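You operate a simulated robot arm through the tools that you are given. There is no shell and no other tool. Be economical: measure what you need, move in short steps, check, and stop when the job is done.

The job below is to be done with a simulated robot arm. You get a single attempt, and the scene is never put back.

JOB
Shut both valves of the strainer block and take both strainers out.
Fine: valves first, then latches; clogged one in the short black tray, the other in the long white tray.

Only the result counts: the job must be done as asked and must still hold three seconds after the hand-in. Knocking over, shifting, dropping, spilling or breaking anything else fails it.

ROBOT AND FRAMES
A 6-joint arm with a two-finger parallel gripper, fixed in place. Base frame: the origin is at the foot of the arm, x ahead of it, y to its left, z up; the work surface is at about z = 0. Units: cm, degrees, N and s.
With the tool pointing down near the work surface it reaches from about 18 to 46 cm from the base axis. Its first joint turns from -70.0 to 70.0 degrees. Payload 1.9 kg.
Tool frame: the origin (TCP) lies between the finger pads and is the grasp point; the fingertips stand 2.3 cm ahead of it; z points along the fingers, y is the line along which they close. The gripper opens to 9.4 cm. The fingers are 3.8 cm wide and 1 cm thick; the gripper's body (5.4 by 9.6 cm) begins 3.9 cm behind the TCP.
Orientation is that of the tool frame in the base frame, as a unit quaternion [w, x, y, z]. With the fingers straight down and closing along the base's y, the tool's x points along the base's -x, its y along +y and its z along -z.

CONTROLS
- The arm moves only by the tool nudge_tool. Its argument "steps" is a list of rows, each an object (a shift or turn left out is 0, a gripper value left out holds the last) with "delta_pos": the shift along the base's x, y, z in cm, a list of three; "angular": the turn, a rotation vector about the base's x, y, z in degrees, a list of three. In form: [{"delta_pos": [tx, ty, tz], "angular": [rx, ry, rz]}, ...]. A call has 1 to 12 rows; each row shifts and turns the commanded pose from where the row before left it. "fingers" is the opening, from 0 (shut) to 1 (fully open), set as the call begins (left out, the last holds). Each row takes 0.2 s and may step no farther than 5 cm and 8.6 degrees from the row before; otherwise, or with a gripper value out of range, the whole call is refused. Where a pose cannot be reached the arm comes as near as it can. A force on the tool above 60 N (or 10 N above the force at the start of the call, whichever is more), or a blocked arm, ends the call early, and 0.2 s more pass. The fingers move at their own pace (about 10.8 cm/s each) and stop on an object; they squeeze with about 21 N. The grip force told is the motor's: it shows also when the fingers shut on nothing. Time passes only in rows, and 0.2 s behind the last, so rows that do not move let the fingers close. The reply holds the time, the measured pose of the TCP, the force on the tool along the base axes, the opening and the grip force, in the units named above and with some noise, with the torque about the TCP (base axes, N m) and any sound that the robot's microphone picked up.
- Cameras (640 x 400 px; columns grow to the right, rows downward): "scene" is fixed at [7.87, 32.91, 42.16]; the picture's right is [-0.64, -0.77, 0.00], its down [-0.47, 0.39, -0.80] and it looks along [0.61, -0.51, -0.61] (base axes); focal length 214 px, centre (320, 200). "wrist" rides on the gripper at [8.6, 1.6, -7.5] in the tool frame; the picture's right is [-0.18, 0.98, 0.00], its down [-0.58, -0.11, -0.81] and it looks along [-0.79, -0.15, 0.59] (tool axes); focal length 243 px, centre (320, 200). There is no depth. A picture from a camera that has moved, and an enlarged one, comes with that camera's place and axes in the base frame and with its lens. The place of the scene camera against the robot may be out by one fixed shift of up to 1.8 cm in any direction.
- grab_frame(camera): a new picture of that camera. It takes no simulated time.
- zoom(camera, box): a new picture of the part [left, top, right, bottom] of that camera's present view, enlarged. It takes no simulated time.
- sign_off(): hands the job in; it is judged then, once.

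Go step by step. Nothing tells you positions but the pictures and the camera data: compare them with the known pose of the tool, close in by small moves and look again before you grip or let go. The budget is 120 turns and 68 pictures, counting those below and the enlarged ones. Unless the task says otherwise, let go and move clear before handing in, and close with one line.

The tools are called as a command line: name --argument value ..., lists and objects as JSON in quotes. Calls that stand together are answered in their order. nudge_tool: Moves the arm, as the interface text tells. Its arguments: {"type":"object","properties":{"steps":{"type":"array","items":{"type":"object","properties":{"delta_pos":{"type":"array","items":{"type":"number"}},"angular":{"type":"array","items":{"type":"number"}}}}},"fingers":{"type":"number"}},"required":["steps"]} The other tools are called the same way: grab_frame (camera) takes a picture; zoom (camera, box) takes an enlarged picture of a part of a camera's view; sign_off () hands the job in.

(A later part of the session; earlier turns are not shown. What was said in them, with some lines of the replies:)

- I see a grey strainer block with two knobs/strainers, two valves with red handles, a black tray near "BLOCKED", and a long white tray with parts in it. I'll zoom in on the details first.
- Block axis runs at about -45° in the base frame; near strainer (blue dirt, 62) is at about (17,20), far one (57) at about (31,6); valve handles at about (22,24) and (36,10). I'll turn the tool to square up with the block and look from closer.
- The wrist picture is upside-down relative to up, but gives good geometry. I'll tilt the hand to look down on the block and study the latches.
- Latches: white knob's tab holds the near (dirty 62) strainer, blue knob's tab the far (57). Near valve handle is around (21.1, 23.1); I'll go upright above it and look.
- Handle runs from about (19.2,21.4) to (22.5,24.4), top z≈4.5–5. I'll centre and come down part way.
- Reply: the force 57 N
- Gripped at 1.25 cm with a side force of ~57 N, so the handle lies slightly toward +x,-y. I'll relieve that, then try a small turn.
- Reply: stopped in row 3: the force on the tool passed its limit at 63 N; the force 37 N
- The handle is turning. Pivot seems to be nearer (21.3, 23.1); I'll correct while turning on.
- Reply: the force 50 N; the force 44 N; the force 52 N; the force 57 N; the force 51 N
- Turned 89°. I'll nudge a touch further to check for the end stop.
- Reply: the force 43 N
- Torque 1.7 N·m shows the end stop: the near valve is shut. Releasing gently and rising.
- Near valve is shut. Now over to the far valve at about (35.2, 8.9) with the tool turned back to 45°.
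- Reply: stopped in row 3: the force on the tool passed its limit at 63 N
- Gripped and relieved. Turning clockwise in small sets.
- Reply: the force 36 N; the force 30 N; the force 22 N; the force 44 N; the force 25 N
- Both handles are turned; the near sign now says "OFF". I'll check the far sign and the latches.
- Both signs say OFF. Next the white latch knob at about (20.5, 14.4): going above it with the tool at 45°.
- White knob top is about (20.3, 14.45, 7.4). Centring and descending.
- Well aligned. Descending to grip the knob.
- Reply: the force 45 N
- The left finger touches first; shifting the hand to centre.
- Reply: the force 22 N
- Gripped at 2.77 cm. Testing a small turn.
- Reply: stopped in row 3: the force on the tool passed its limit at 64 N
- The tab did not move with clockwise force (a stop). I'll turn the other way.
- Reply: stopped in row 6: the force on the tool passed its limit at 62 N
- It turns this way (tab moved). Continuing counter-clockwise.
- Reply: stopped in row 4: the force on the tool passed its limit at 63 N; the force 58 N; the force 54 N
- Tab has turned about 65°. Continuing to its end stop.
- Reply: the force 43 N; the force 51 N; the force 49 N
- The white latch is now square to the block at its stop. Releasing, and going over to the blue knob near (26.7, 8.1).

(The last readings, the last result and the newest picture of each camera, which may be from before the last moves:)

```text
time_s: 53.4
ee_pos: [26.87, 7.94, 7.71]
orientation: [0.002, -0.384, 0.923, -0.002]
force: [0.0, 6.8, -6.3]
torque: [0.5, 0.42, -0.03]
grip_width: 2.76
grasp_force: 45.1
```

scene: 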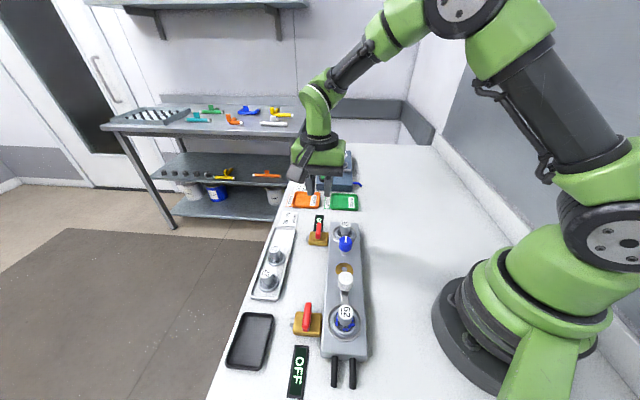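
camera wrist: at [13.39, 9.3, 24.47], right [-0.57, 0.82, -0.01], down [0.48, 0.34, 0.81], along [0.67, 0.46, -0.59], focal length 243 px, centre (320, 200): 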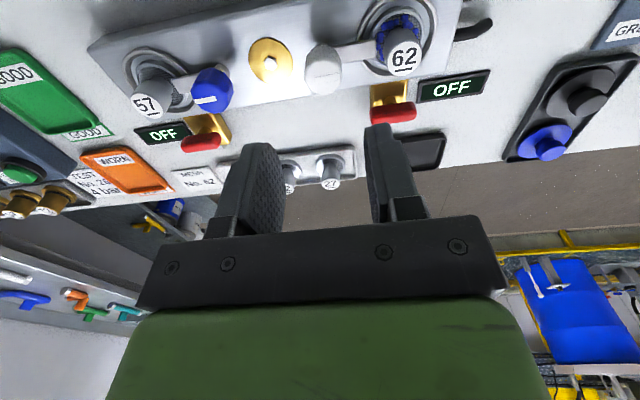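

Gripped well-centred at 2.76 cm. Testing counter-clockwise first (as with the white one).

nudge_tool --steps '[{"angular": [0, 0, 4]}, {"angular": [0, 0, 4]}, {}]'

zoom --camera "wrist" --box '[180, 20, 460, 220]'

```text
time_s: 54.2
ee_pos: [26.89, 7.76, 7.68]
orientation: [0.002, -0.447, 0.895, -0.002]
force: [13.7, -29.5, -15.9]
torque: [0.32, 0.18, -0.47]
grip_width: 2.79
grasp_force: 45.0
```

```text
2.00 times, centred on (320, 120) of wrist
camera zoom: at [20.35, 1.9, 14.96], right [-0.68, 0.74, -0.01], down [0.43, 0.4, 0.81], along [0.6, 0.54, -0.59], focal length 485 px, centre (320, 360)
```

zoom: 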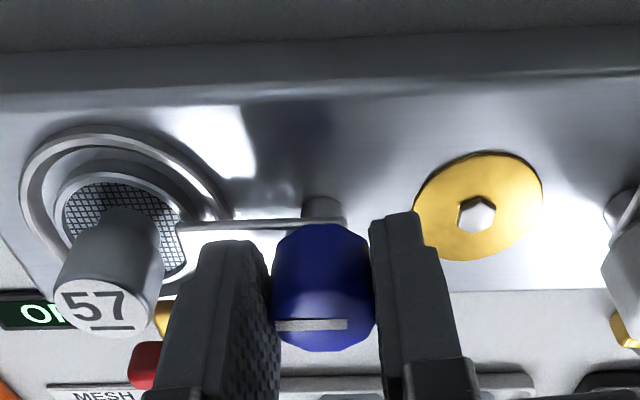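

Counter-clockwise is blocked (−0.47 N·m, line still along the block). Turning clockwise instead.

nudge_tool --steps '[{"angular": [0, 0, -4]}, {"angular": [0, 0, -5]}, {"angular": [0, 0, -5]}, {"angular": [0, 0, -5]}, {"angular": [0, 0, -5]}, {}]'

nudge_tool --steps '[{"angular": [0, 0, -5]}, {"angular": [0, 0, -5]}, {"angular": [0, 0, -5]}, {}]'

zoom --camera "wrist" --box '[180, 20, 460, 220]'

```text
time_s: 55.6
ee_pos: [26.88, 8.01, 7.68]
orientation: [0.005, -0.252, 0.968, -0.002]
force: [20.0, 17.3, -26.3]
torque: [0.46, 0.52, 0.05]
grip_width: 2.73
grasp_force: 44.8
```

```text
time_s: 56.6
ee_pos: [26.79, 8.07, 7.79]
orientation: [0.003, -0.124, 0.992, -0.001]
force: [-1.0, 4.6, 1.1]
torque: [0.53, 0.32, 0.03]
grip_width: 2.74
grasp_force: 45.1
stopped in row 4: the force on the tool passed its limit at 60 N (the readings are from after the stop); the commanded pose is now the measured one
```

```text
2.00 times, centred on (320, 120) of wrist
camera zoom: at [17.89, 7.56, 14.95], right [-0.06, 1.0, 0.0], down [0.58, 0.04, 0.81], along [0.81, 0.05, -0.59], focal length 485 px, centre (320, 360)
```

zoom: 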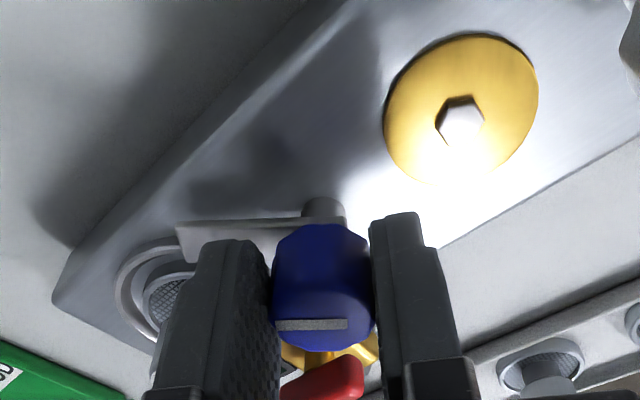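

The blue latch is turning (about 39° so far). Continuing to the stop.

nudge_tool --steps '[{"angular": [0, 0, -5]}, {"angular": [0, 0, -5]}, {"angular": [0, 0, -5]}, {}]'

nudge_tool --steps '[{"angular": [0, 0, -5]}, {"angular": [0, 0, -5]}, {"angular": [0, 0, -5]}, {}]'

nudge_tool --steps '[{"angular": [0, 0, -5]}, {"angular": [0, 0, -5]}, {"angular": [0, 0, -5]}, {}]'

```text
time_s: 57.6
ee_pos: [26.91, 8.06, 7.77]
orientation: [0.002, 0.007, 1.0, -0.003]
force: [-3.8, 37.1, -37.8]
torque: [0.65, 0.23, 0.18]
grip_width: 2.75
grasp_force: 45.0
```

```text
time_s: 58.2
ee_pos: [27.01, 8.04, 7.77]
orientation: [0.003, 0.065, 0.998, -0.002]
force: [1.6, 5.4, -2.9]
torque: [0.89, 0.52, 0.01]
grip_width: 2.72
grasp_force: 44.9
stopped in row 2: the force on the tool passed its limit at 66 N (the readings are from after the stop); the commanded pose is now the measured one
```

```text
time_s: 59.2
ee_pos: [27.0, 8.19, 7.83]
orientation: [0.004, 0.194, 0.981, -0.003]
force: [9.5, 25.0, -14.1]
torque: [0.82, 0.63, 0.06]
grip_width: 2.69
grasp_force: 45.2
```

Angle now −22°; shifting slightly with the force and continuing.

nudge_tool --steps '[{"delta_pos": [0.04, 0.1, -0.05]}, {"angular": [0, 0, -5]}, {"angular": [0, 0, -5]}, {"angular": [0, 0, -5]}, {}]'

nudge_tool --steps '[{"angular": [0, 0, -3]}, {"angular": [0, 0, -3]}, {}]'

zoom --camera "wrist" --box '[180, 20, 460, 220]'

```text
time_s: 60.3
ee_pos: [26.93, 8.21, 7.81]
orientation: [0.004, 0.319, 0.948, -0.003]
force: [-4.8, -3.8, 8.1]
torque: [0.41, -0.3, 0.92]
grip_width: 2.72
grasp_force: 45.3
stopped in row 5: the force on the tool passed its limit at 62 N (the readings are from after the stop); the commanded pose is now the measured one
```

```text
time_s: 61.1
ee_pos: [26.92, 8.28, 7.81]
orientation: [0.005, 0.37, 0.929, -0.002]
force: [5.5, -5.9, 20.3]
torque: [-0.3, 0.17, 0.72]
grip_width: 2.74
grasp_force: 44.8
```

```text
2.00 times, centred on (320, 120) of wrist
camera zoom: at [21.76, 15.55, 15.02], right [0.81, 0.59, 0.0], down [0.34, -0.47, 0.81], along [0.48, -0.66, -0.58], focal length 485 px, centre (320, 360)
```

zoom: 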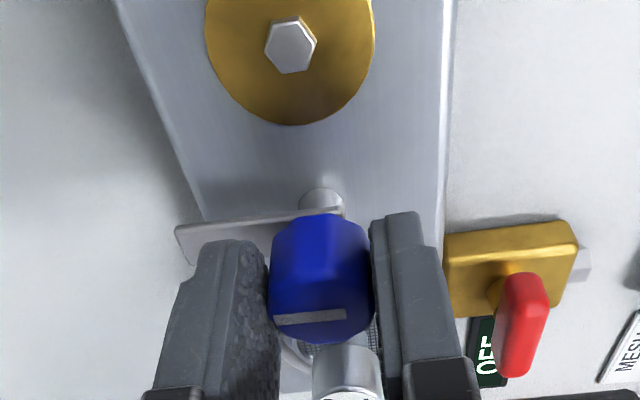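

Blue latch at its stop (0.7–0.9 N·m). Releasing, rising and moving above strainer 57 near (30.8, 3.9).

nudge_tool --steps '[{}, {}]' --fingers 0.5

nudge_tool --steps '[{"delta_pos": [0, 0, 3]}, {"delta_pos": [0, 0, 3.5]}, {"delta_pos": [1.3, -1.4, 0]}, {"delta_pos": [1.3, -1.4, 0]}, {"delta_pos": [1.3, -1.4, 0]}, {}]'

grab_frame --camera "wrist"

grab_frame --camera "scene"

```text
time_s: 61.7
ee_pos: [26.97, 8.31, 7.81]
orientation: [0.003, 0.369, 0.929, -0.003]
force: [0.0, 0.0, 0.2]
torque: [0.02, 0.02, -0.03]
grip_width: 4.66
grasp_force: 0.0
```

```text
time_s: 63.1
ee_pos: [30.92, 4.03, 14.41]
orientation: [0.004, 0.369, 0.93, -0.004]
force: [0.5, 0.2, 0.5]
torque: [0.03, -0.01, -0.02]
grip_width: 4.7
grasp_force: 0.1
```

```text
30 pictures are left
camera wrist: at [25.67, 11.18, 21.55], right [0.81, 0.59, 0.0], down [0.34, -0.47, 0.81], along [0.48, -0.66, -0.58], focal length 243 px, centre (320, 200)
```

wrist: 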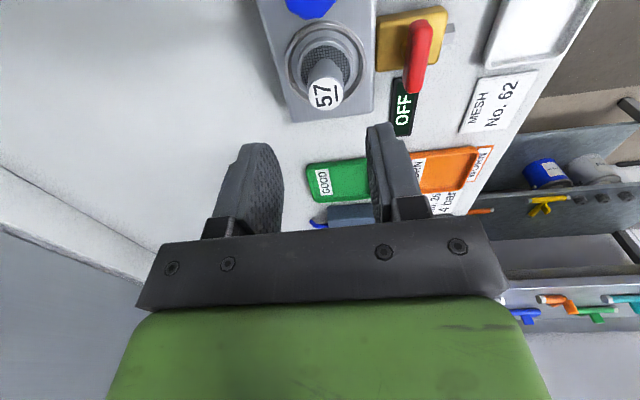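

```text
29 pictures are left
```

scene: 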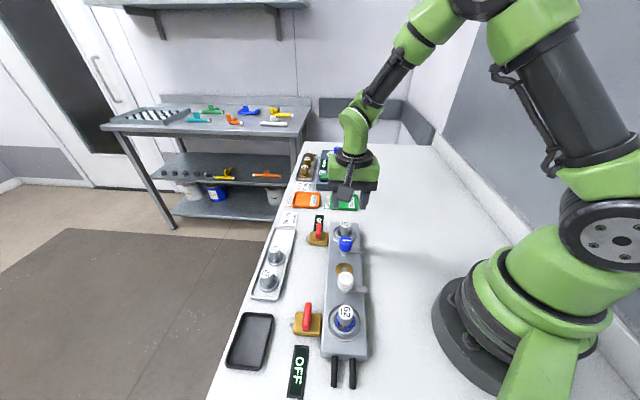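

Strainer 57's top is about (31.4, 4.0, 6.4). Descending in two stages.

nudge_tool --steps '[{"delta_pos": [0.4, 0, -3]}, {"delta_pos": [0, 0, -2.5]}, {}]'

zoom --camera "wrist" --box '[180, 20, 460, 220]'

```text
time_s: 63.9
ee_pos: [31.23, 4.22, 8.77]
orientation: [0.003, 0.369, 0.929, -0.003]
force: [0.2, -0.7, 0.1]
torque: [0.0, 0.01, 0.04]
grip_width: 4.68
grasp_force: 0.0
```

```text
2.00 times, centred on (320, 120) of wrist
camera zoom: at [25.94, 11.37, 15.96], right [0.81, 0.59, 0.0], down [0.34, -0.47, 0.81], along [0.48, -0.66, -0.58], focal length 485 px, centre (320, 360)
```

zoom: 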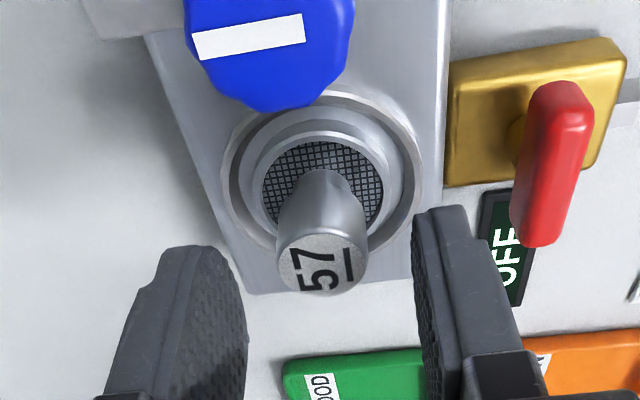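

Aligned. Down to grip height, then close.

nudge_tool --steps '[{"delta_pos": [0.05, -0.1, -1.4]}, {"delta_pos": [0, 0, -1.1]}, {}]'

nudge_tool --steps '[{}, {}, {}]' --fingers 0

zoom --camera "wrist" --box '[180, 20, 460, 220]'

```text
time_s: 64.7
ee_pos: [31.2, 4.03, 6.24]
orientation: [0.004, 0.369, 0.929, -0.002]
force: [-0.5, -0.3, 0.7]
torque: [0.02, 0.02, 0.0]
grip_width: 4.69
grasp_force: 0.0
```

```text
time_s: 65.5
ee_pos: [31.34, 4.02, 6.39]
orientation: [0.003, 0.369, 0.93, -0.002]
force: [0.3, -0.3, 1.3]
torque: [0.0, 0.0, -0.01]
grip_width: 2.41
grasp_force: 21.4
```

```text
2.00 times, centred on (320, 120) of wrist
camera zoom: at [25.97, 11.21, 13.56], right [0.81, 0.59, 0.0], down [0.34, -0.47, 0.81], along [0.48, -0.66, -0.58], focal length 485 px, centre (320, 360)
```

zoom: 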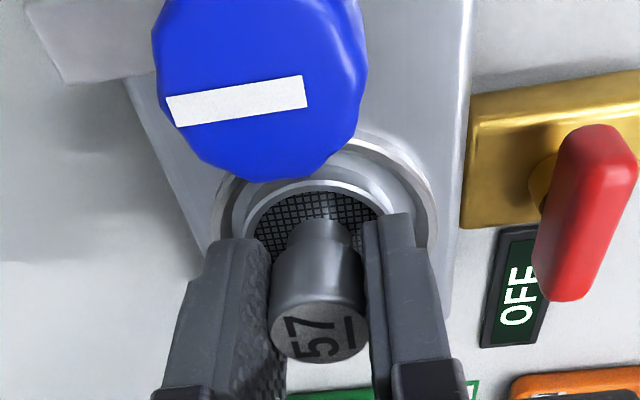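

nudge_tool --steps '[{}, {}]'

nudge_tool --steps '[{"delta_pos": [0, 0, 0.5]}, {"delta_pos": [0, 0, 1]}, {}]'

zoom --camera "scene" --box '[290, 180, 390, 260]'

```text
time_s: 66.1
ee_pos: [31.14, 4.05, 6.31]
orientation: [0.004, 0.369, 0.929, -0.002]
force: [-0.4, 0.8, 0.5]
torque: [0.05, -0.07, 0.01]
grip_width: 2.41
grasp_force: 20.4
```

```text
time_s: 66.9
ee_pos: [31.29, 3.93, 7.87]
orientation: [0.003, 0.369, 0.93, -0.003]
force: [-0.1, 0.0, -0.5]
torque: [0.02, 0.01, -0.03]
grip_width: 2.49
grasp_force: 0.2
```

```text
5.00 times, centred on (340, 220) of scene
camera zoom: at [7.87, 32.91, 42.16], right [-0.64, -0.77, 0.0], down [-0.47, 0.39, -0.8], along [0.61, -0.51, -0.61], focal length 1072 px, centre (220, 100)
```

zoom: 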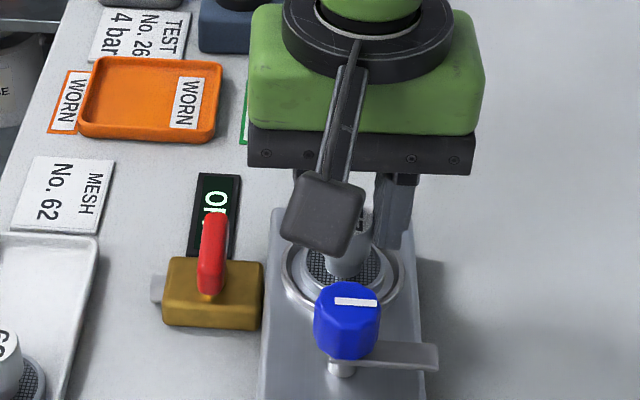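

nudge_tool --steps '[{}]' --fingers 0

zoom --camera "wrist" --box '[180, 20, 460, 220]'

```text
time_s: 67.3
ee_pos: [31.37, 3.91, 7.93]
orientation: [0.004, 0.369, 0.93, -0.003]
force: [-0.9, 0.8, 2.8]
torque: [0.01, 0.1, 0.02]
grip_width: 2.36
grasp_force: 21.1
```

```text
2.00 times, centred on (320, 120) of wrist
camera zoom: at [26.08, 11.24, 15.14], right [0.81, 0.59, 0.0], down [0.34, -0.47, 0.81], along [0.48, -0.66, -0.58], focal length 485 px, centre (320, 360)
```

zoom: 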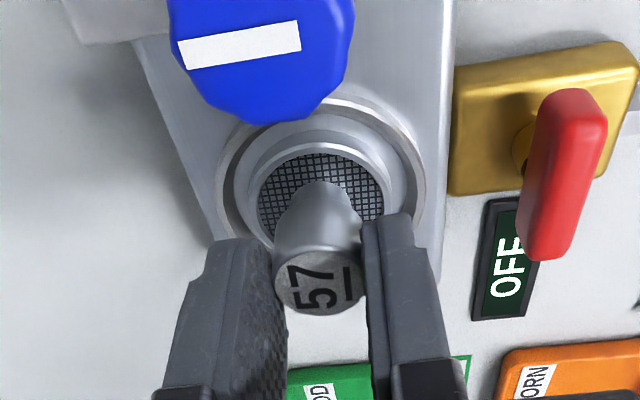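

The strainer stayed seated and the fingers slid up the handle. I'll open, go a bit deeper, re-grip and pull gently, watching the force.

nudge_tool --steps '[{}, {"delta_pos": [-0.05, 0.1, -1]}, {"delta_pos": [0, 0, -1]}, {"delta_pos": [0, 0, -0.4]}, {}]' --fingers 0.4

nudge_tool --steps '[{}, {}, {}]' --fingers 0

nudge_tool --steps '[{"delta_pos": [0, 0, 0.15]}, {}]'

```text
time_s: 68.2
ee_pos: [31.27, 4.1, 6.06]
orientation: [0.003, 0.37, 0.929, -0.003]
force: [-5.1, -2.1, 18.2]
torque: [0.06, 0.16, 0.02]
grip_width: 3.76
grasp_force: 0.0
stopped in row 4: the force on the tool passed its limit at 77 N (the readings are from after the stop); the commanded pose is now the measured one
```

```text
time_s: 69.0
ee_pos: [31.43, 4.09, 6.03]
orientation: [0.005, 0.37, 0.929, -0.001]
force: [2.8, 1.1, 27.5]
torque: [0.24, 0.07, -0.02]
grip_width: 2.41
grasp_force: 20.6
```

```text
time_s: 69.7
ee_pos: [31.32, 4.12, 5.96]
orientation: [0.002, 0.369, 0.929, -0.003]
force: [-0.1, -0.7, 0.0]
torque: [-0.03, -0.01, 0.02]
grip_width: 2.41
grasp_force: 20.9
```

nudge_tool --steps '[{"delta_pos": [0, 0, 0.2]}, {}]'

nudge_tool --steps '[{"delta_pos": [0, 0, 0.2]}, {}]'

nudge_tool --steps '[{"delta_pos": [0, 0, 0.3]}, {}]'

```text
time_s: 70.2
ee_pos: [31.43, 4.14, 6.36]
orientation: [0.002, 0.37, 0.929, -0.003]
force: [0.0, 0.2, -0.5]
torque: [0.0, -0.03, 0.01]
grip_width: 2.43
grasp_force: 21.1
```

```text
time_s: 70.8
ee_pos: [31.45, 4.04, 6.43]
orientation: [0.004, 0.37, 0.929, -0.004]
force: [-0.6, 0.4, -1.2]
torque: [0.03, 0.01, -0.01]
grip_width: 2.4
grasp_force: 21.0
```

```text
time_s: 71.5
ee_pos: [31.37, 4.13, 6.88]
orientation: [0.003, 0.369, 0.929, -0.003]
force: [0.0, 0.2, 0.2]
torque: [-0.01, 0.0, 0.0]
grip_width: 2.36
grasp_force: 20.5
```

zoom --camera "wrist" --box '[180, 20, 460, 220]'

```text
2.00 times, centred on (320, 120) of wrist
camera zoom: at [26.11, 11.34, 14.12], right [0.81, 0.59, 0.0], down [0.34, -0.47, 0.81], along [0.48, -0.66, -0.58], focal length 485 px, centre (320, 360)
```

zoom: 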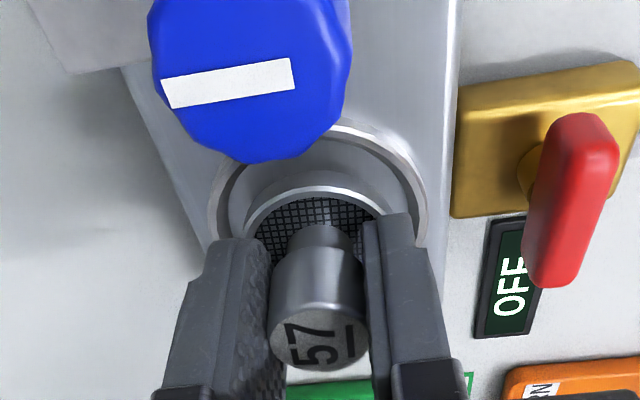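

It is now coming up with the hand. Lifting slowly on.

nudge_tool --steps '[{"delta_pos": [0, 0, 0.4]}, {"delta_pos": [0, 0, 0.4]}, {"delta_pos": [0, 0, 0.4]}, {}]'

nudge_tool --steps '[{"delta_pos": [0, 0, 0.5]}, {"delta_pos": [0, 0, 0.5]}, {"delta_pos": [0, 0, 0.5]}, {"delta_pos": [0, 0, 0.5]}, {}]'

zoom --camera "scene" --box '[290, 180, 390, 260]'

```text
time_s: 72.5
ee_pos: [31.39, 4.15, 8.08]
orientation: [0.003, 0.37, 0.929, -0.004]
force: [0.7, -0.1, -0.5]
torque: [0.03, -0.02, 0.03]
grip_width: 2.4
grasp_force: 20.6
```

```text
time_s: 73.7
ee_pos: [31.43, 4.15, 9.92]
orientation: [0.003, 0.37, 0.929, -0.003]
force: [0.7, 0.2, 0.3]
torque: [-0.01, -0.01, -0.03]
grip_width: 2.35
grasp_force: 20.9
```

```text
5.00 times, centred on (340, 220) of scene
camera zoom: at [7.87, 32.91, 42.16], right [-0.64, -0.77, 0.0], down [-0.47, 0.39, -0.8], along [0.61, -0.51, -0.61], focal length 1072 px, centre (220, 100)
```

zoom: 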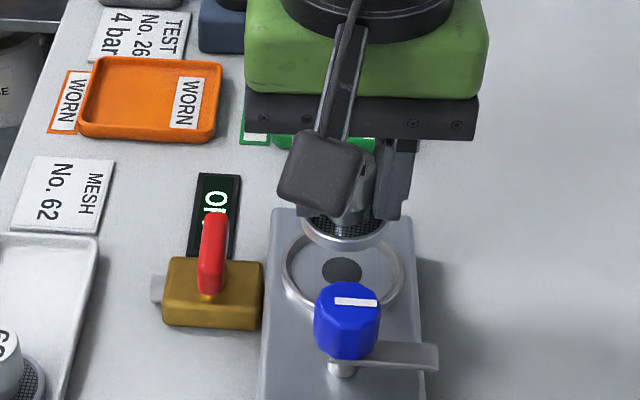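

Strainer 57 is out. I'll lift and carry it to the free far half of the white tray (about (41.7, 16.4)), turning to 45° so the fingers open along the tray.

nudge_tool --steps '[{"delta_pos": [0, 0, 0.8]}, {"delta_pos": [0.5, 0.6, 0.8], "angular": [0, 0, 8]}, {"delta_pos": [0.9, 1.1, 0], "angular": [0, 0, 8]}, {"delta_pos": [0.9, 1.1, 0], "angular": [0, 0, 8]}, {"delta_pos": [0.9, 1.1, 0], "angular": [0, 0, 8]}, {"delta_pos": [0.9, 1.1, 0], "angular": [0, 0, 8]}, {"delta_pos": [0.9, 1.1, 0], "angular": [0, 0, 8]}, {"delta_pos": [0.9, 1.1, 0], "angular": [0, 0, 8]}, {"delta_pos": [0.9, 1.1, 0], "angular": [0, 0, 8]}, {"delta_pos": [0.9, 1.1, 0], "angular": [0, 0, 8]}, {"delta_pos": [0.9, 1.1, 0], "angular": [0, 0, 8]}, {"delta_pos": [0.9, 1.1, 0], "angular": [0, 0, 8]}]'

nudge_tool --steps '[{"delta_pos": [0.4, 0.4, -1]}, {"delta_pos": [0, 0, -1]}, {"delta_pos": [0, 0, -1]}, {"delta_pos": [0, 0, -1]}, {}]'

grab_frame --camera "wrist"

zoom --camera "scene" --box '[240, 180, 360, 300]'

```text
time_s: 76.2
ee_pos: [40.74, 15.68, 11.49]
orientation: [0.004, -0.38, 0.925, -0.001]
force: [0.5, -0.5, -0.9]
torque: [-0.01, -0.01, 0.02]
grip_width: 2.36
grasp_force: 20.8
```

```text
time_s: 77.5
ee_pos: [41.26, 16.1, 7.78]
orientation: [0.004, -0.38, 0.925, 0.001]
force: [-0.1, -0.3, -1.1]
torque: [0.02, 0.02, 0.01]
grip_width: 2.36
grasp_force: 21.2
```

```text
22 pictures are left
camera wrist: at [33.84, 11.22, 14.82], right [-0.56, 0.83, 0.0], down [0.48, 0.33, 0.81], along [0.67, 0.45, -0.58], focal length 243 px, centre (320, 200)
```

wrist: 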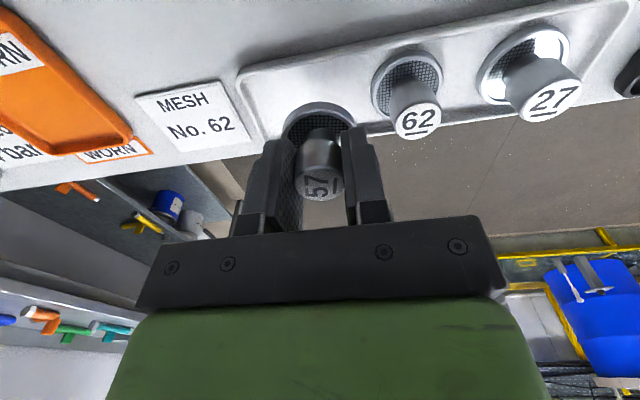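

```text
3.33 times, centred on (300, 240) of scene
camera zoom: at [7.87, 32.91, 42.16], right [-0.64, -0.77, 0.0], down [-0.47, 0.39, -0.8], along [0.61, -0.51, -0.61], focal length 715 px, centre (387, 67)
```

zoom: 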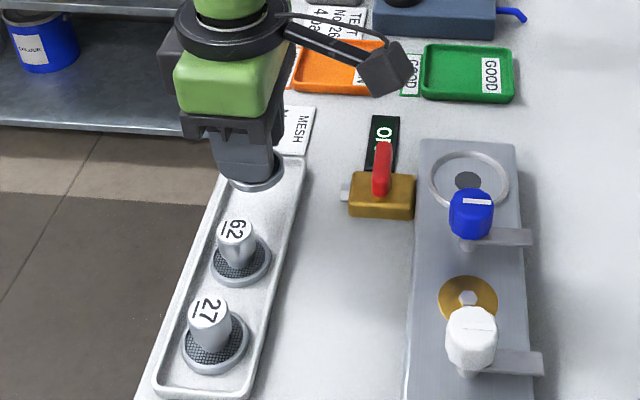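

zoom --camera "wrist" --box '[220, 60, 460, 220]'

```text
2.50 times, centred on (340, 140) of wrist
camera zoom: at [33.84, 11.22, 14.82], right [-0.56, 0.83, 0.0], down [0.48, 0.33, 0.81], along [0.67, 0.45, -0.58], focal length 606 px, centre (270, 350)
```

zoom: 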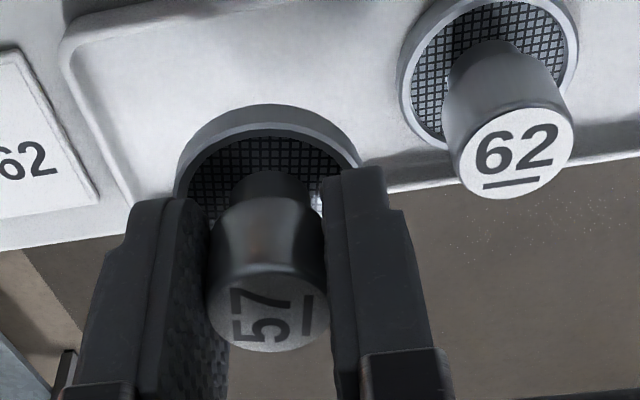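

Position over the tray looks right. Lowering gently until contact.

nudge_tool --steps '[{"delta_pos": [0.05, 0.05, -0.9]}, {"delta_pos": [0, 0, -0.8]}, {"delta_pos": [0, 0, -0.8]}, {}]'

zoom --camera "wrist" --box '[200, 40, 480, 240]'

zoom --camera "scene" --box '[250, 190, 330, 270]'

```text
time_s: 78.5
ee_pos: [41.27, 16.26, 5.09]
orientation: [0.005, -0.38, 0.925, 0.0]
force: [0.6, -0.6, -0.9]
torque: [0.01, 0.01, -0.04]
grip_width: 2.37
grasp_force: 20.9
```

```text
2.00 times, centred on (340, 140) of wrist
camera zoom: at [33.84, 11.35, 12.31], right [-0.56, 0.83, 0.0], down [0.48, 0.33, 0.81], along [0.67, 0.45, -0.58], focal length 485 px, centre (280, 320)
```

zoom: 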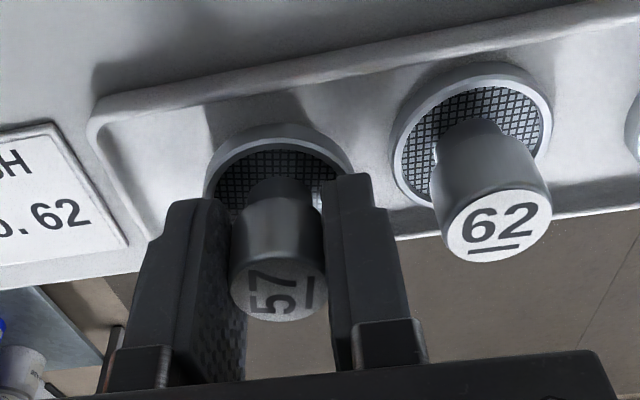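

```text
5.00 times, centred on (290, 230) of scene
camera zoom: at [7.87, 32.91, 42.16], right [-0.64, -0.77, 0.0], down [-0.47, 0.39, -0.8], along [0.61, -0.51, -0.61], focal length 1072 px, centre (470, 50)
```

zoom: 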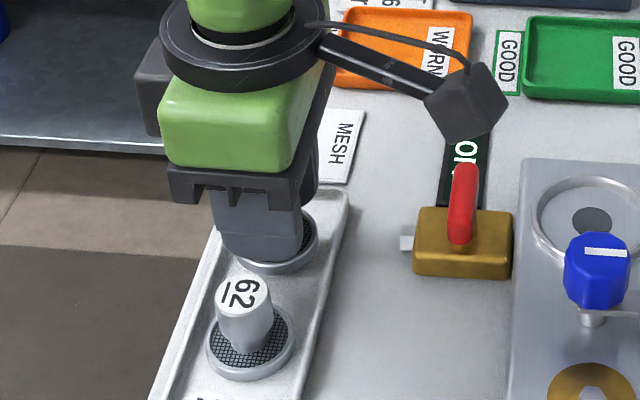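

nudge_tool --steps '[{"delta_pos": [0.15, 0.15, -0.3]}, {"delta_pos": [0, 0, -0.3]}, {}]'

nudge_tool --steps '[{"delta_pos": [0, 0, -0.25]}, {}]'

nudge_tool --steps '[{"delta_pos": [0, 0, -0.2]}, {}]'

zoom --camera "wrist" --box '[200, 40, 480, 240]'

```text
time_s: 79.2
ee_pos: [41.47, 16.29, 4.5]
orientation: [0.005, -0.379, 0.925, 0.001]
force: [0.3, -0.7, -1.3]
torque: [0.04, -0.01, 0.0]
grip_width: 2.41
grasp_force: 20.7
```

```text
time_s: 79.8
ee_pos: [41.48, 16.2, 4.19]
orientation: [0.005, -0.38, 0.925, 0.0]
force: [0.2, 0.8, -0.1]
torque: [0.02, 0.03, -0.02]
grip_width: 2.38
grasp_force: 20.7
```

```text
time_s: 80.5
ee_pos: [41.48, 16.4, 4.11]
orientation: [0.004, -0.379, 0.925, 0.0]
force: [-0.3, 1.0, -1.3]
torque: [0.01, 0.03, 0.02]
grip_width: 2.36
grasp_force: 21.2
```

```text
2.00 times, centred on (340, 140) of wrist
camera zoom: at [34.09, 11.46, 11.26], right [-0.56, 0.83, 0.0], down [0.48, 0.33, 0.81], along [0.67, 0.45, -0.58], focal length 485 px, centre (280, 320)
```

zoom: 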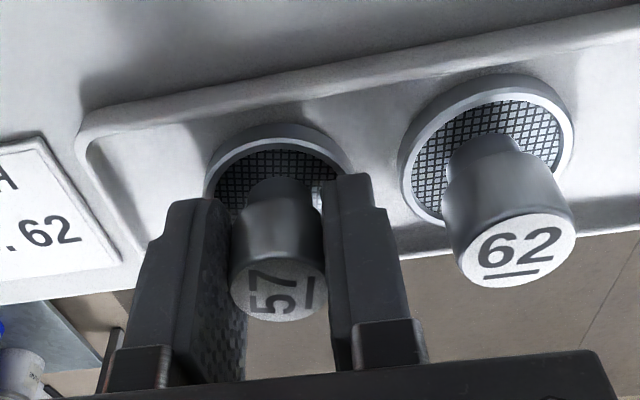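

nudge_tool --steps '[{"delta_pos": [0, 0, -0.2]}, {}]'

nudge_tool --steps '[{"delta_pos": [0, 0, -0.2]}, {}]'

nudge_tool --steps '[{"delta_pos": [0, 0, -0.2]}, {}]'

```text
time_s: 81.0
ee_pos: [41.59, 16.33, 3.81]
orientation: [0.006, -0.379, 0.925, 0.0]
force: [-1.5, -2.7, 6.8]
torque: [-0.12, 0.22, 0.02]
grip_width: 2.38
grasp_force: 21.2
```

```text
time_s: 81.7
ee_pos: [41.56, 16.46, 3.6]
orientation: [0.008, -0.379, 0.925, 0.0]
force: [1.7, 2.5, 17.5]
torque: [0.13, -0.01, 0.07]
grip_width: 2.37
grasp_force: 21.3
```

```text
time_s: 82.2
ee_pos: [41.43, 16.39, 3.48]
orientation: [0.005, -0.379, 0.925, 0.0]
force: [5.2, 2.9, 17.4]
torque: [0.1, -0.1, 0.0]
grip_width: 2.38
grasp_force: 20.7
```

Contact at about z 3.8. Backing the pressure off, checking, and releasing.

nudge_tool --steps '[{"delta_pos": [0, 0, 0.25]}, {}]'

zoom --camera "wrist" --box '[200, 40, 480, 240]'

```text
time_s: 82.8
ee_pos: [41.39, 16.29, 3.68]
orientation: [0.002, -0.38, 0.925, 0.001]
force: [0.3, -0.5, -1.6]
torque: [-0.02, -0.01, -0.01]
grip_width: 2.35
grasp_force: 21.1
```

```text
2.00 times, centred on (340, 140) of wrist
camera zoom: at [34.0, 11.42, 10.85], right [-0.56, 0.83, 0.0], down [0.49, 0.33, 0.81], along [0.67, 0.45, -0.59], focal length 485 px, centre (280, 320)
```

zoom: 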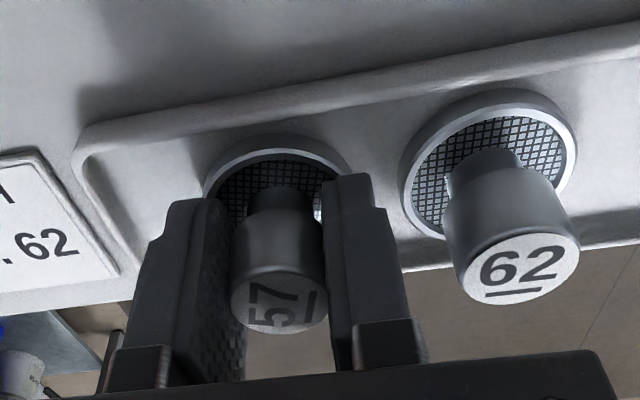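

It sits inside the tray. Letting go with a small opening and rising.

nudge_tool --steps '[{"delta_pos": [0, 0, -0.1]}, {}]'

nudge_tool --steps '[{}, {}, {}]' --fingers 0.35

nudge_tool --steps '[{"delta_pos": [0, 0, 0.5]}, {"delta_pos": [0, 0, 1]}, {"delta_pos": [0, 0, 2]}, {"delta_pos": [0, 0, 2.5]}, {"delta_pos": [0, 0, 2.5]}, {}]'

grab_frame --camera "wrist"

```text
time_s: 83.5
ee_pos: [41.38, 16.31, 3.58]
orientation: [0.005, -0.379, 0.925, 0.0]
force: [0.2, 0.5, -1.0]
torque: [-0.02, -0.03, -0.05]
grip_width: 2.37
grasp_force: 20.9
```

```text
time_s: 84.2
ee_pos: [41.35, 16.26, 3.61]
orientation: [0.005, -0.38, 0.925, 0.0]
force: [0.6, -0.3, -0.5]
torque: [0.0, -0.02, -0.04]
grip_width: 3.32
grasp_force: 0.1
```

```text
time_s: 85.7
ee_pos: [41.53, 16.42, 12.18]
orientation: [0.005, -0.379, 0.925, 0.0]
force: [1.1, -0.1, 0.1]
torque: [0.01, 0.02, -0.03]
grip_width: 3.29
grasp_force: 0.1
```

```text
15 pictures are left
camera wrist: at [34.18, 11.5, 19.41], right [-0.56, 0.83, 0.0], down [0.48, 0.33, 0.81], along [0.67, 0.45, -0.58], focal length 243 px, centre (320, 200)
```

wrist: 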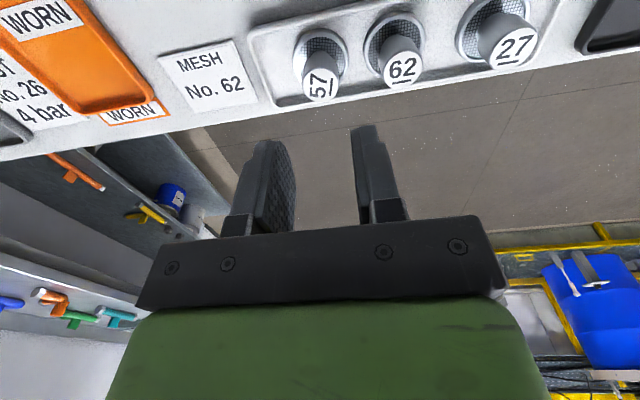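

57 stands in the white tray. Now to the dirty strainer near (16.6, 18.5), keeping the tool at 45°.

nudge_tool --steps '[{"delta_pos": [0, 0, 2.5]}, {"delta_pos": [-3.1, 0.3, 0]}, {"delta_pos": [-3.1, 0.25, 0]}, {"delta_pos": [-3.1, 0.25, 0]}, {"delta_pos": [-3.1, 0.25, 0]}, {"delta_pos": [-3.1, 0.25, 0]}, {"delta_pos": [-3.1, 0.25, 0]}, {"delta_pos": [-3.1, 0.25, 0]}, {"delta_pos": [-3.1, 0.25, 0]}, {"delta_pos": [0, 0, -2]}, {"delta_pos": [0, 0, -1.5]}, {}]' --fingers 0.45

grab_frame --camera "wrist"

```text
time_s: 88.2
ee_pos: [16.64, 18.43, 11.02]
orientation: [0.004, -0.38, 0.925, 0.0]
force: [-0.4, 0.1, 0.0]
torque: [0.02, 0.03, 0.05]
grip_width: 4.24
grasp_force: 0.1
```

```text
14 pictures are left
camera wrist: at [9.27, 13.48, 18.29], right [-0.56, 0.83, 0.0], down [0.48, 0.33, 0.81], along [0.67, 0.45, -0.58], focal length 243 px, centre (320, 200)
```

wrist: 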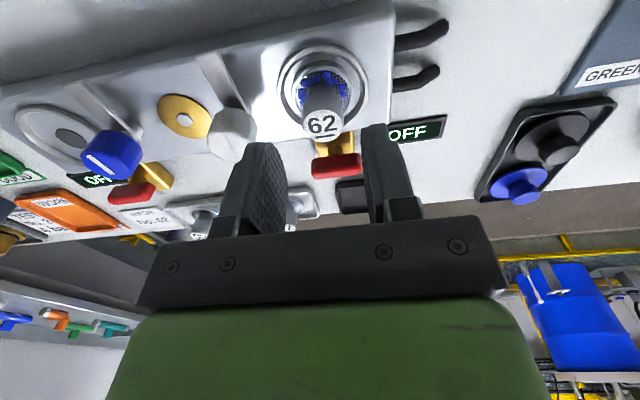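

nudge_tool --steps '[{"delta_pos": [0.2, 0.2, -1.5]}, {"delta_pos": [0, 0, -1.5]}, {"delta_pos": [0, 0, -1.2]}, {"delta_pos": [0, 0, -0.65]}, {}]'

nudge_tool --steps '[{}, {}, {}]' --fingers 0

zoom --camera "wrist" --box '[180, 20, 460, 220]'

```text
time_s: 89.5
ee_pos: [16.92, 18.33, 6.13]
orientation: [0.005, -0.379, 0.925, 0.0]
force: [-0.5, 0.7, 0.2]
torque: [-0.02, -0.02, 0.0]
grip_width: 4.24
grasp_force: 0.0
```

```text
time_s: 90.2
ee_pos: [16.89, 18.51, 6.16]
orientation: [0.004, -0.379, 0.925, 0.0]
force: [0.0, 0.3, 0.8]
torque: [0.05, 0.03, -0.01]
grip_width: 2.4
grasp_force: 21.0
```

```text
2.00 times, centred on (320, 120) of wrist
camera zoom: at [9.49, 13.58, 13.36], right [-0.56, 0.83, 0.0], down [0.48, 0.33, 0.81], along [0.67, 0.45, -0.58], focal length 485 px, centre (320, 360)
```

zoom: 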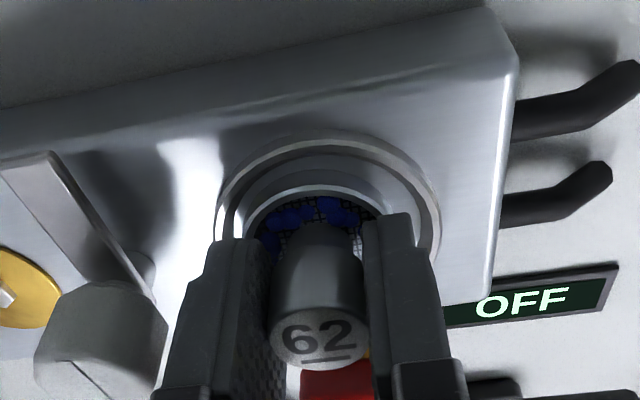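

Gripped. Pulling up slowly.

nudge_tool --steps '[{"delta_pos": [0, 0, 0.2]}, {"delta_pos": [0, 0, 0.2]}, {}]'

nudge_tool --steps '[{"delta_pos": [0, 0, 0.3]}, {"delta_pos": [0, 0, 0.3]}, {"delta_pos": [0, 0, 0.3]}, {}]'

nudge_tool --steps '[{"delta_pos": [0, 0, 0.4]}, {"delta_pos": [0, 0, 0.4]}, {"delta_pos": [0, 0, 0.5]}, {"delta_pos": [0, 0, 0.5]}, {"delta_pos": [0, 0, 0.5]}, {}]'

zoom --camera "scene" --box '[260, 250, 400, 380]'

```text
time_s: 91.0
ee_pos: [16.99, 18.43, 6.51]
orientation: [0.005, -0.379, 0.925, 0.0]
force: [-0.2, -0.5, -1.7]
torque: [0.03, 0.02, 0.02]
grip_width: 2.4
grasp_force: 21.1
```

```text
time_s: 92.0
ee_pos: [16.76, 18.54, 7.5]
orientation: [0.004, -0.379, 0.925, 0.0]
force: [0.2, 0.3, -0.2]
torque: [0.03, 0.04, -0.02]
grip_width: 2.39
grasp_force: 20.9
```

```text
time_s: 93.5
ee_pos: [16.9, 18.45, 9.83]
orientation: [0.005, -0.379, 0.925, 0.001]
force: [-0.2, 0.1, -0.5]
torque: [0.02, 0.01, 0.0]
grip_width: 2.4
grasp_force: 21.0
```

```text
3.08 times, centred on (330, 315) of scene
camera zoom: at [7.87, 32.91, 42.16], right [-0.64, -0.77, 0.0], down [-0.47, 0.39, -0.8], along [0.61, -0.51, -0.61], focal length 660 px, centre (289, -154)
```

zoom: 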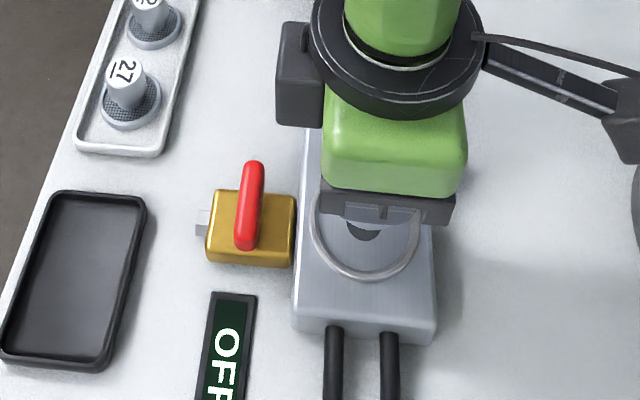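

The dirty strainer is out. Carrying it to the black tray at about (25.8, 32.2).

nudge_tool --steps '[{"delta_pos": [0, 0, 0.8]}, {"delta_pos": [0, 0, 0.9]}, {"delta_pos": [0.9, 1.37, 0]}, {"delta_pos": [0.9, 1.37, 0]}, {"delta_pos": [0.9, 1.37, 0]}, {"delta_pos": [0.9, 1.37, 0]}, {"delta_pos": [0.9, 1.37, 0]}, {"delta_pos": [0.9, 1.37, 0]}, {"delta_pos": [0.9, 1.37, 0]}, {"delta_pos": [0.9, 1.37, 0]}, {"delta_pos": [0.9, 1.37, 0]}, {"delta_pos": [0.8, 1.4, 0]}]'

nudge_tool --steps '[{"delta_pos": [0, 0, -1]}, {"delta_pos": [0, 0, -1.1]}, {"delta_pos": [0, 0, -1.1]}, {"delta_pos": [0, 0, -0.8]}, {}]'

grab_frame --camera "wrist"

zoom --camera "scene" --box '[190, 280, 350, 400]'

```text
time_s: 96.0
ee_pos: [25.55, 32.27, 11.38]
orientation: [0.005, -0.379, 0.925, 0.0]
force: [0.1, -0.6, -0.9]
torque: [-0.01, 0.02, 0.02]
grip_width: 2.39
grasp_force: 20.7
```

```text
time_s: 97.2
ee_pos: [25.62, 32.24, 7.39]
orientation: [0.004, -0.38, 0.925, 0.0]
force: [0.6, 0.3, -0.4]
torque: [0.01, 0.0, -0.02]
grip_width: 2.39
grasp_force: 20.9
```

```text
11 pictures are left
camera wrist: at [18.28, 27.36, 14.63], right [-0.56, 0.83, 0.0], down [0.48, 0.33, 0.81], along [0.67, 0.45, -0.58], focal length 243 px, centre (320, 200)
```

wrist: 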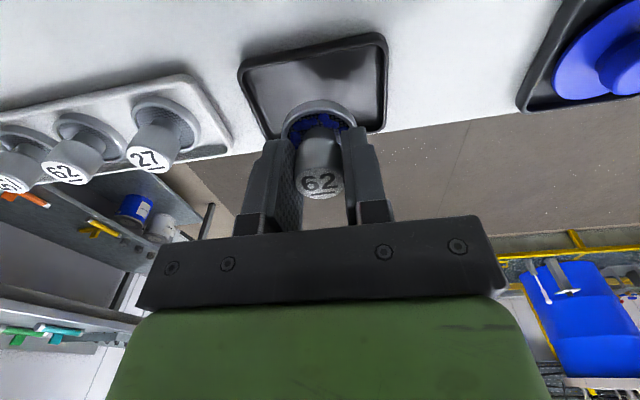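

```text
3.33 times, centred on (270, 340) of scene
camera zoom: at [7.87, 32.91, 42.16], right [-0.64, -0.77, 0.0], down [-0.47, 0.39, -0.8], along [0.61, -0.51, -0.61], focal length 715 px, centre (487, -267)
```

zoom: 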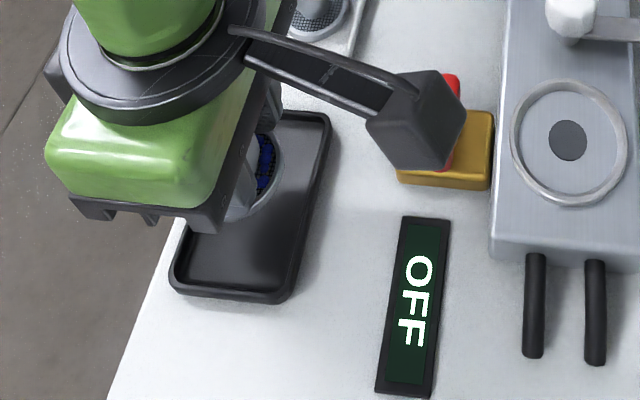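

Centred over the black tray. Lowering to contact.

nudge_tool --steps '[{"delta_pos": [0.08, 0.05, -0.9]}, {"delta_pos": [0, 0, -0.9]}, {"delta_pos": [0, 0, -0.7]}, {"delta_pos": [0, 0, -0.4]}, {}]'

nudge_tool --steps '[{"delta_pos": [0, 0, -0.2]}, {}]'

nudge_tool --steps '[{"delta_pos": [0, 0, -0.2]}, {}]'

nudge_tool --steps '[{"delta_pos": [0, 0, -0.15]}, {}]'

```text
time_s: 98.5
ee_pos: [25.76, 32.33, 4.6]
orientation: [0.005, -0.379, 0.925, 0.0]
force: [0.7, -0.1, -1.1]
torque: [0.02, -0.03, 0.01]
grip_width: 2.4
grasp_force: 21.0
```

```text
time_s: 99.0
ee_pos: [25.7, 32.3, 4.4]
orientation: [0.005, -0.38, 0.925, 0.0]
force: [-0.2, -0.4, -0.1]
torque: [-0.01, 0.02, 0.03]
grip_width: 2.41
grasp_force: 20.9
```

```text
time_s: 99.7
ee_pos: [25.78, 32.34, 4.2]
orientation: [0.005, -0.379, 0.925, 0.0]
force: [0.3, -0.3, -0.1]
torque: [-0.02, -0.01, -0.01]
grip_width: 2.4
grasp_force: 21.2
```

```text
time_s: 100.2
ee_pos: [25.81, 32.25, 4.11]
orientation: [0.005, -0.38, 0.925, 0.0]
force: [1.1, -0.1, -1.2]
torque: [-0.02, 0.0, 0.01]
grip_width: 2.39
grasp_force: 21.3
```

nudge_tool --steps '[{"delta_pos": [0, 0, -0.15]}, {}]'

nudge_tool --steps '[{"delta_pos": [0, 0, -0.15]}, {}]'

nudge_tool --steps '[{"delta_pos": [0, 0, -0.15]}, {}]'

```text
time_s: 100.8
ee_pos: [25.77, 32.29, 4.09]
orientation: [0.005, -0.38, 0.925, 0.0]
force: [-1.0, -0.3, 5.6]
torque: [-0.01, 0.14, 0.02]
grip_width: 2.41
grasp_force: 20.4
```

```text
time_s: 101.5
ee_pos: [25.91, 32.42, 3.86]
orientation: [0.006, -0.379, 0.925, 0.0]
force: [1.4, 1.0, 12.4]
torque: [0.12, 0.02, 0.02]
grip_width: 2.41
grasp_force: 21.2
```

```text
time_s: 102.0
ee_pos: [25.8, 32.27, 3.7]
orientation: [0.005, -0.379, 0.925, 0.001]
force: [0.4, 4.5, 14.4]
torque: [0.28, 0.04, -0.02]
grip_width: 2.4
grasp_force: 20.9
```

In contact with the tray floor. Easing off, releasing and rising clear.

nudge_tool --steps '[{"delta_pos": [0, 0, 0.1]}, {}]'

nudge_tool --steps '[{}, {}, {}]' --fingers 0.36

nudge_tool --steps '[{"delta_pos": [0, 0, 0.5]}, {"delta_pos": [0, 0, 1]}, {"delta_pos": [0, 0, 2]}, {"delta_pos": [0, 0, 2.5]}, {"delta_pos": [0, 0, 3]}, {"delta_pos": [-1, -3, 3]}, {"delta_pos": [-1, -4, 2]}, {"delta_pos": [-1, -4, 0]}, {}]'

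grab_frame --camera "scene"

zoom --camera "scene" --box '[200, 200, 380, 400]'

```text
time_s: 102.7
ee_pos: [25.72, 32.39, 3.71]
orientation: [0.003, -0.379, 0.925, -0.001]
force: [0.4, 1.1, 1.2]
torque: [0.06, -0.04, -0.01]
grip_width: 2.38
grasp_force: 20.8
```

```text
time_s: 103.5
ee_pos: [25.83, 32.31, 3.68]
orientation: [0.005, -0.38, 0.925, 0.0]
force: [-0.3, -0.5, -0.2]
torque: [0.0, 0.0, 0.02]
grip_width: 3.4
grasp_force: 0.1
```

```text
time_s: 105.5
ee_pos: [22.93, 21.53, 17.32]
orientation: [0.004, -0.379, 0.925, 0.0]
force: [-0.3, 0.2, 0.2]
torque: [0.02, 0.0, -0.04]
grip_width: 3.37
grasp_force: 0.1
```

```text
9 pictures are left
```

scene: 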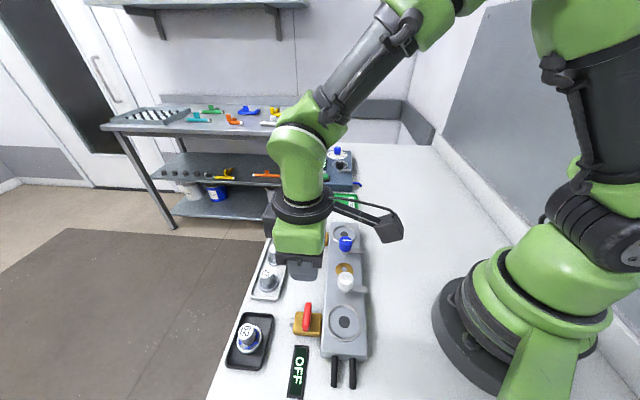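

```text
2.00 times, centred on (290, 300) of scene
camera zoom: at [7.87, 32.91, 42.16], right [-0.64, -0.77, 0.0], down [-0.47, 0.39, -0.8], along [0.61, -0.51, -0.61], focal length 429 px, centre (380, 0)
```

zoom: 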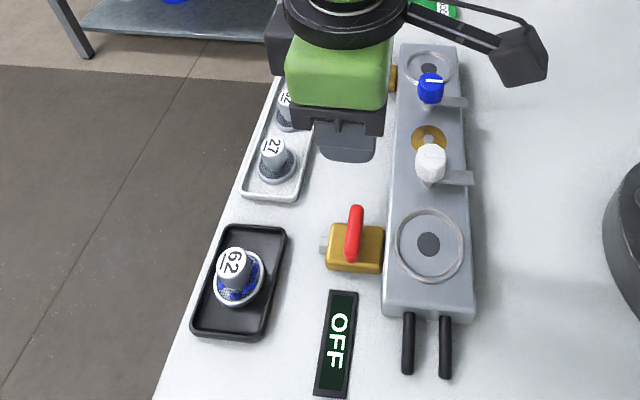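

The clogged strainer is in the black tray. I'll move the arm aside and check the white tray once more.

nudge_tool --steps '[{"delta_pos": [0, -4, 3]}, {"delta_pos": [0, -4, 2]}, {"delta_pos": [0, -4, 2]}, {}]'

zoom --camera "scene" --box '[220, 190, 380, 310]'

```text
time_s: 106.5
ee_pos: [23.3, 9.3, 25.05]
orientation: [0.005, -0.379, 0.925, 0.0]
force: [-0.2, 0.5, 1.4]
torque: [0.03, 0.01, 0.0]
grip_width: 3.35
grasp_force: 0.1
```

```text
3.33 times, centred on (300, 250) of scene
camera zoom: at [7.87, 32.91, 42.16], right [-0.64, -0.77, 0.0], down [-0.47, 0.39, -0.8], along [0.61, -0.51, -0.61], focal length 715 px, centre (387, 33)
```

zoom: 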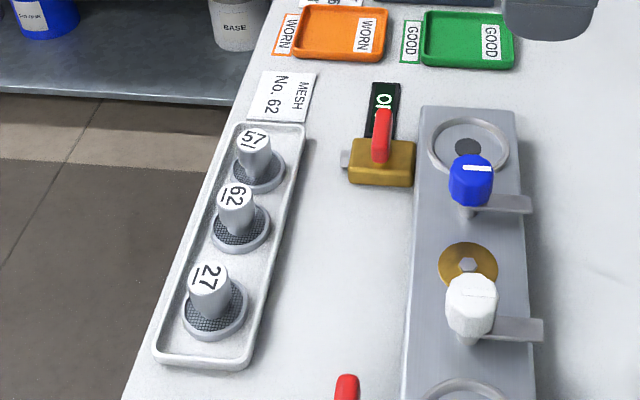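

Everything looks as asked: both valves are shut, both latches are turned aside, 57 is in the white tray and the dirty 62 is in the black tray. Handing in.

sign_off

```text
The job is handed in.
```

The job is done and handed in: both valves are shut and both latches are open. The clogged strainer (62) is in the short black tray, and the other (57) is in the long white tray.
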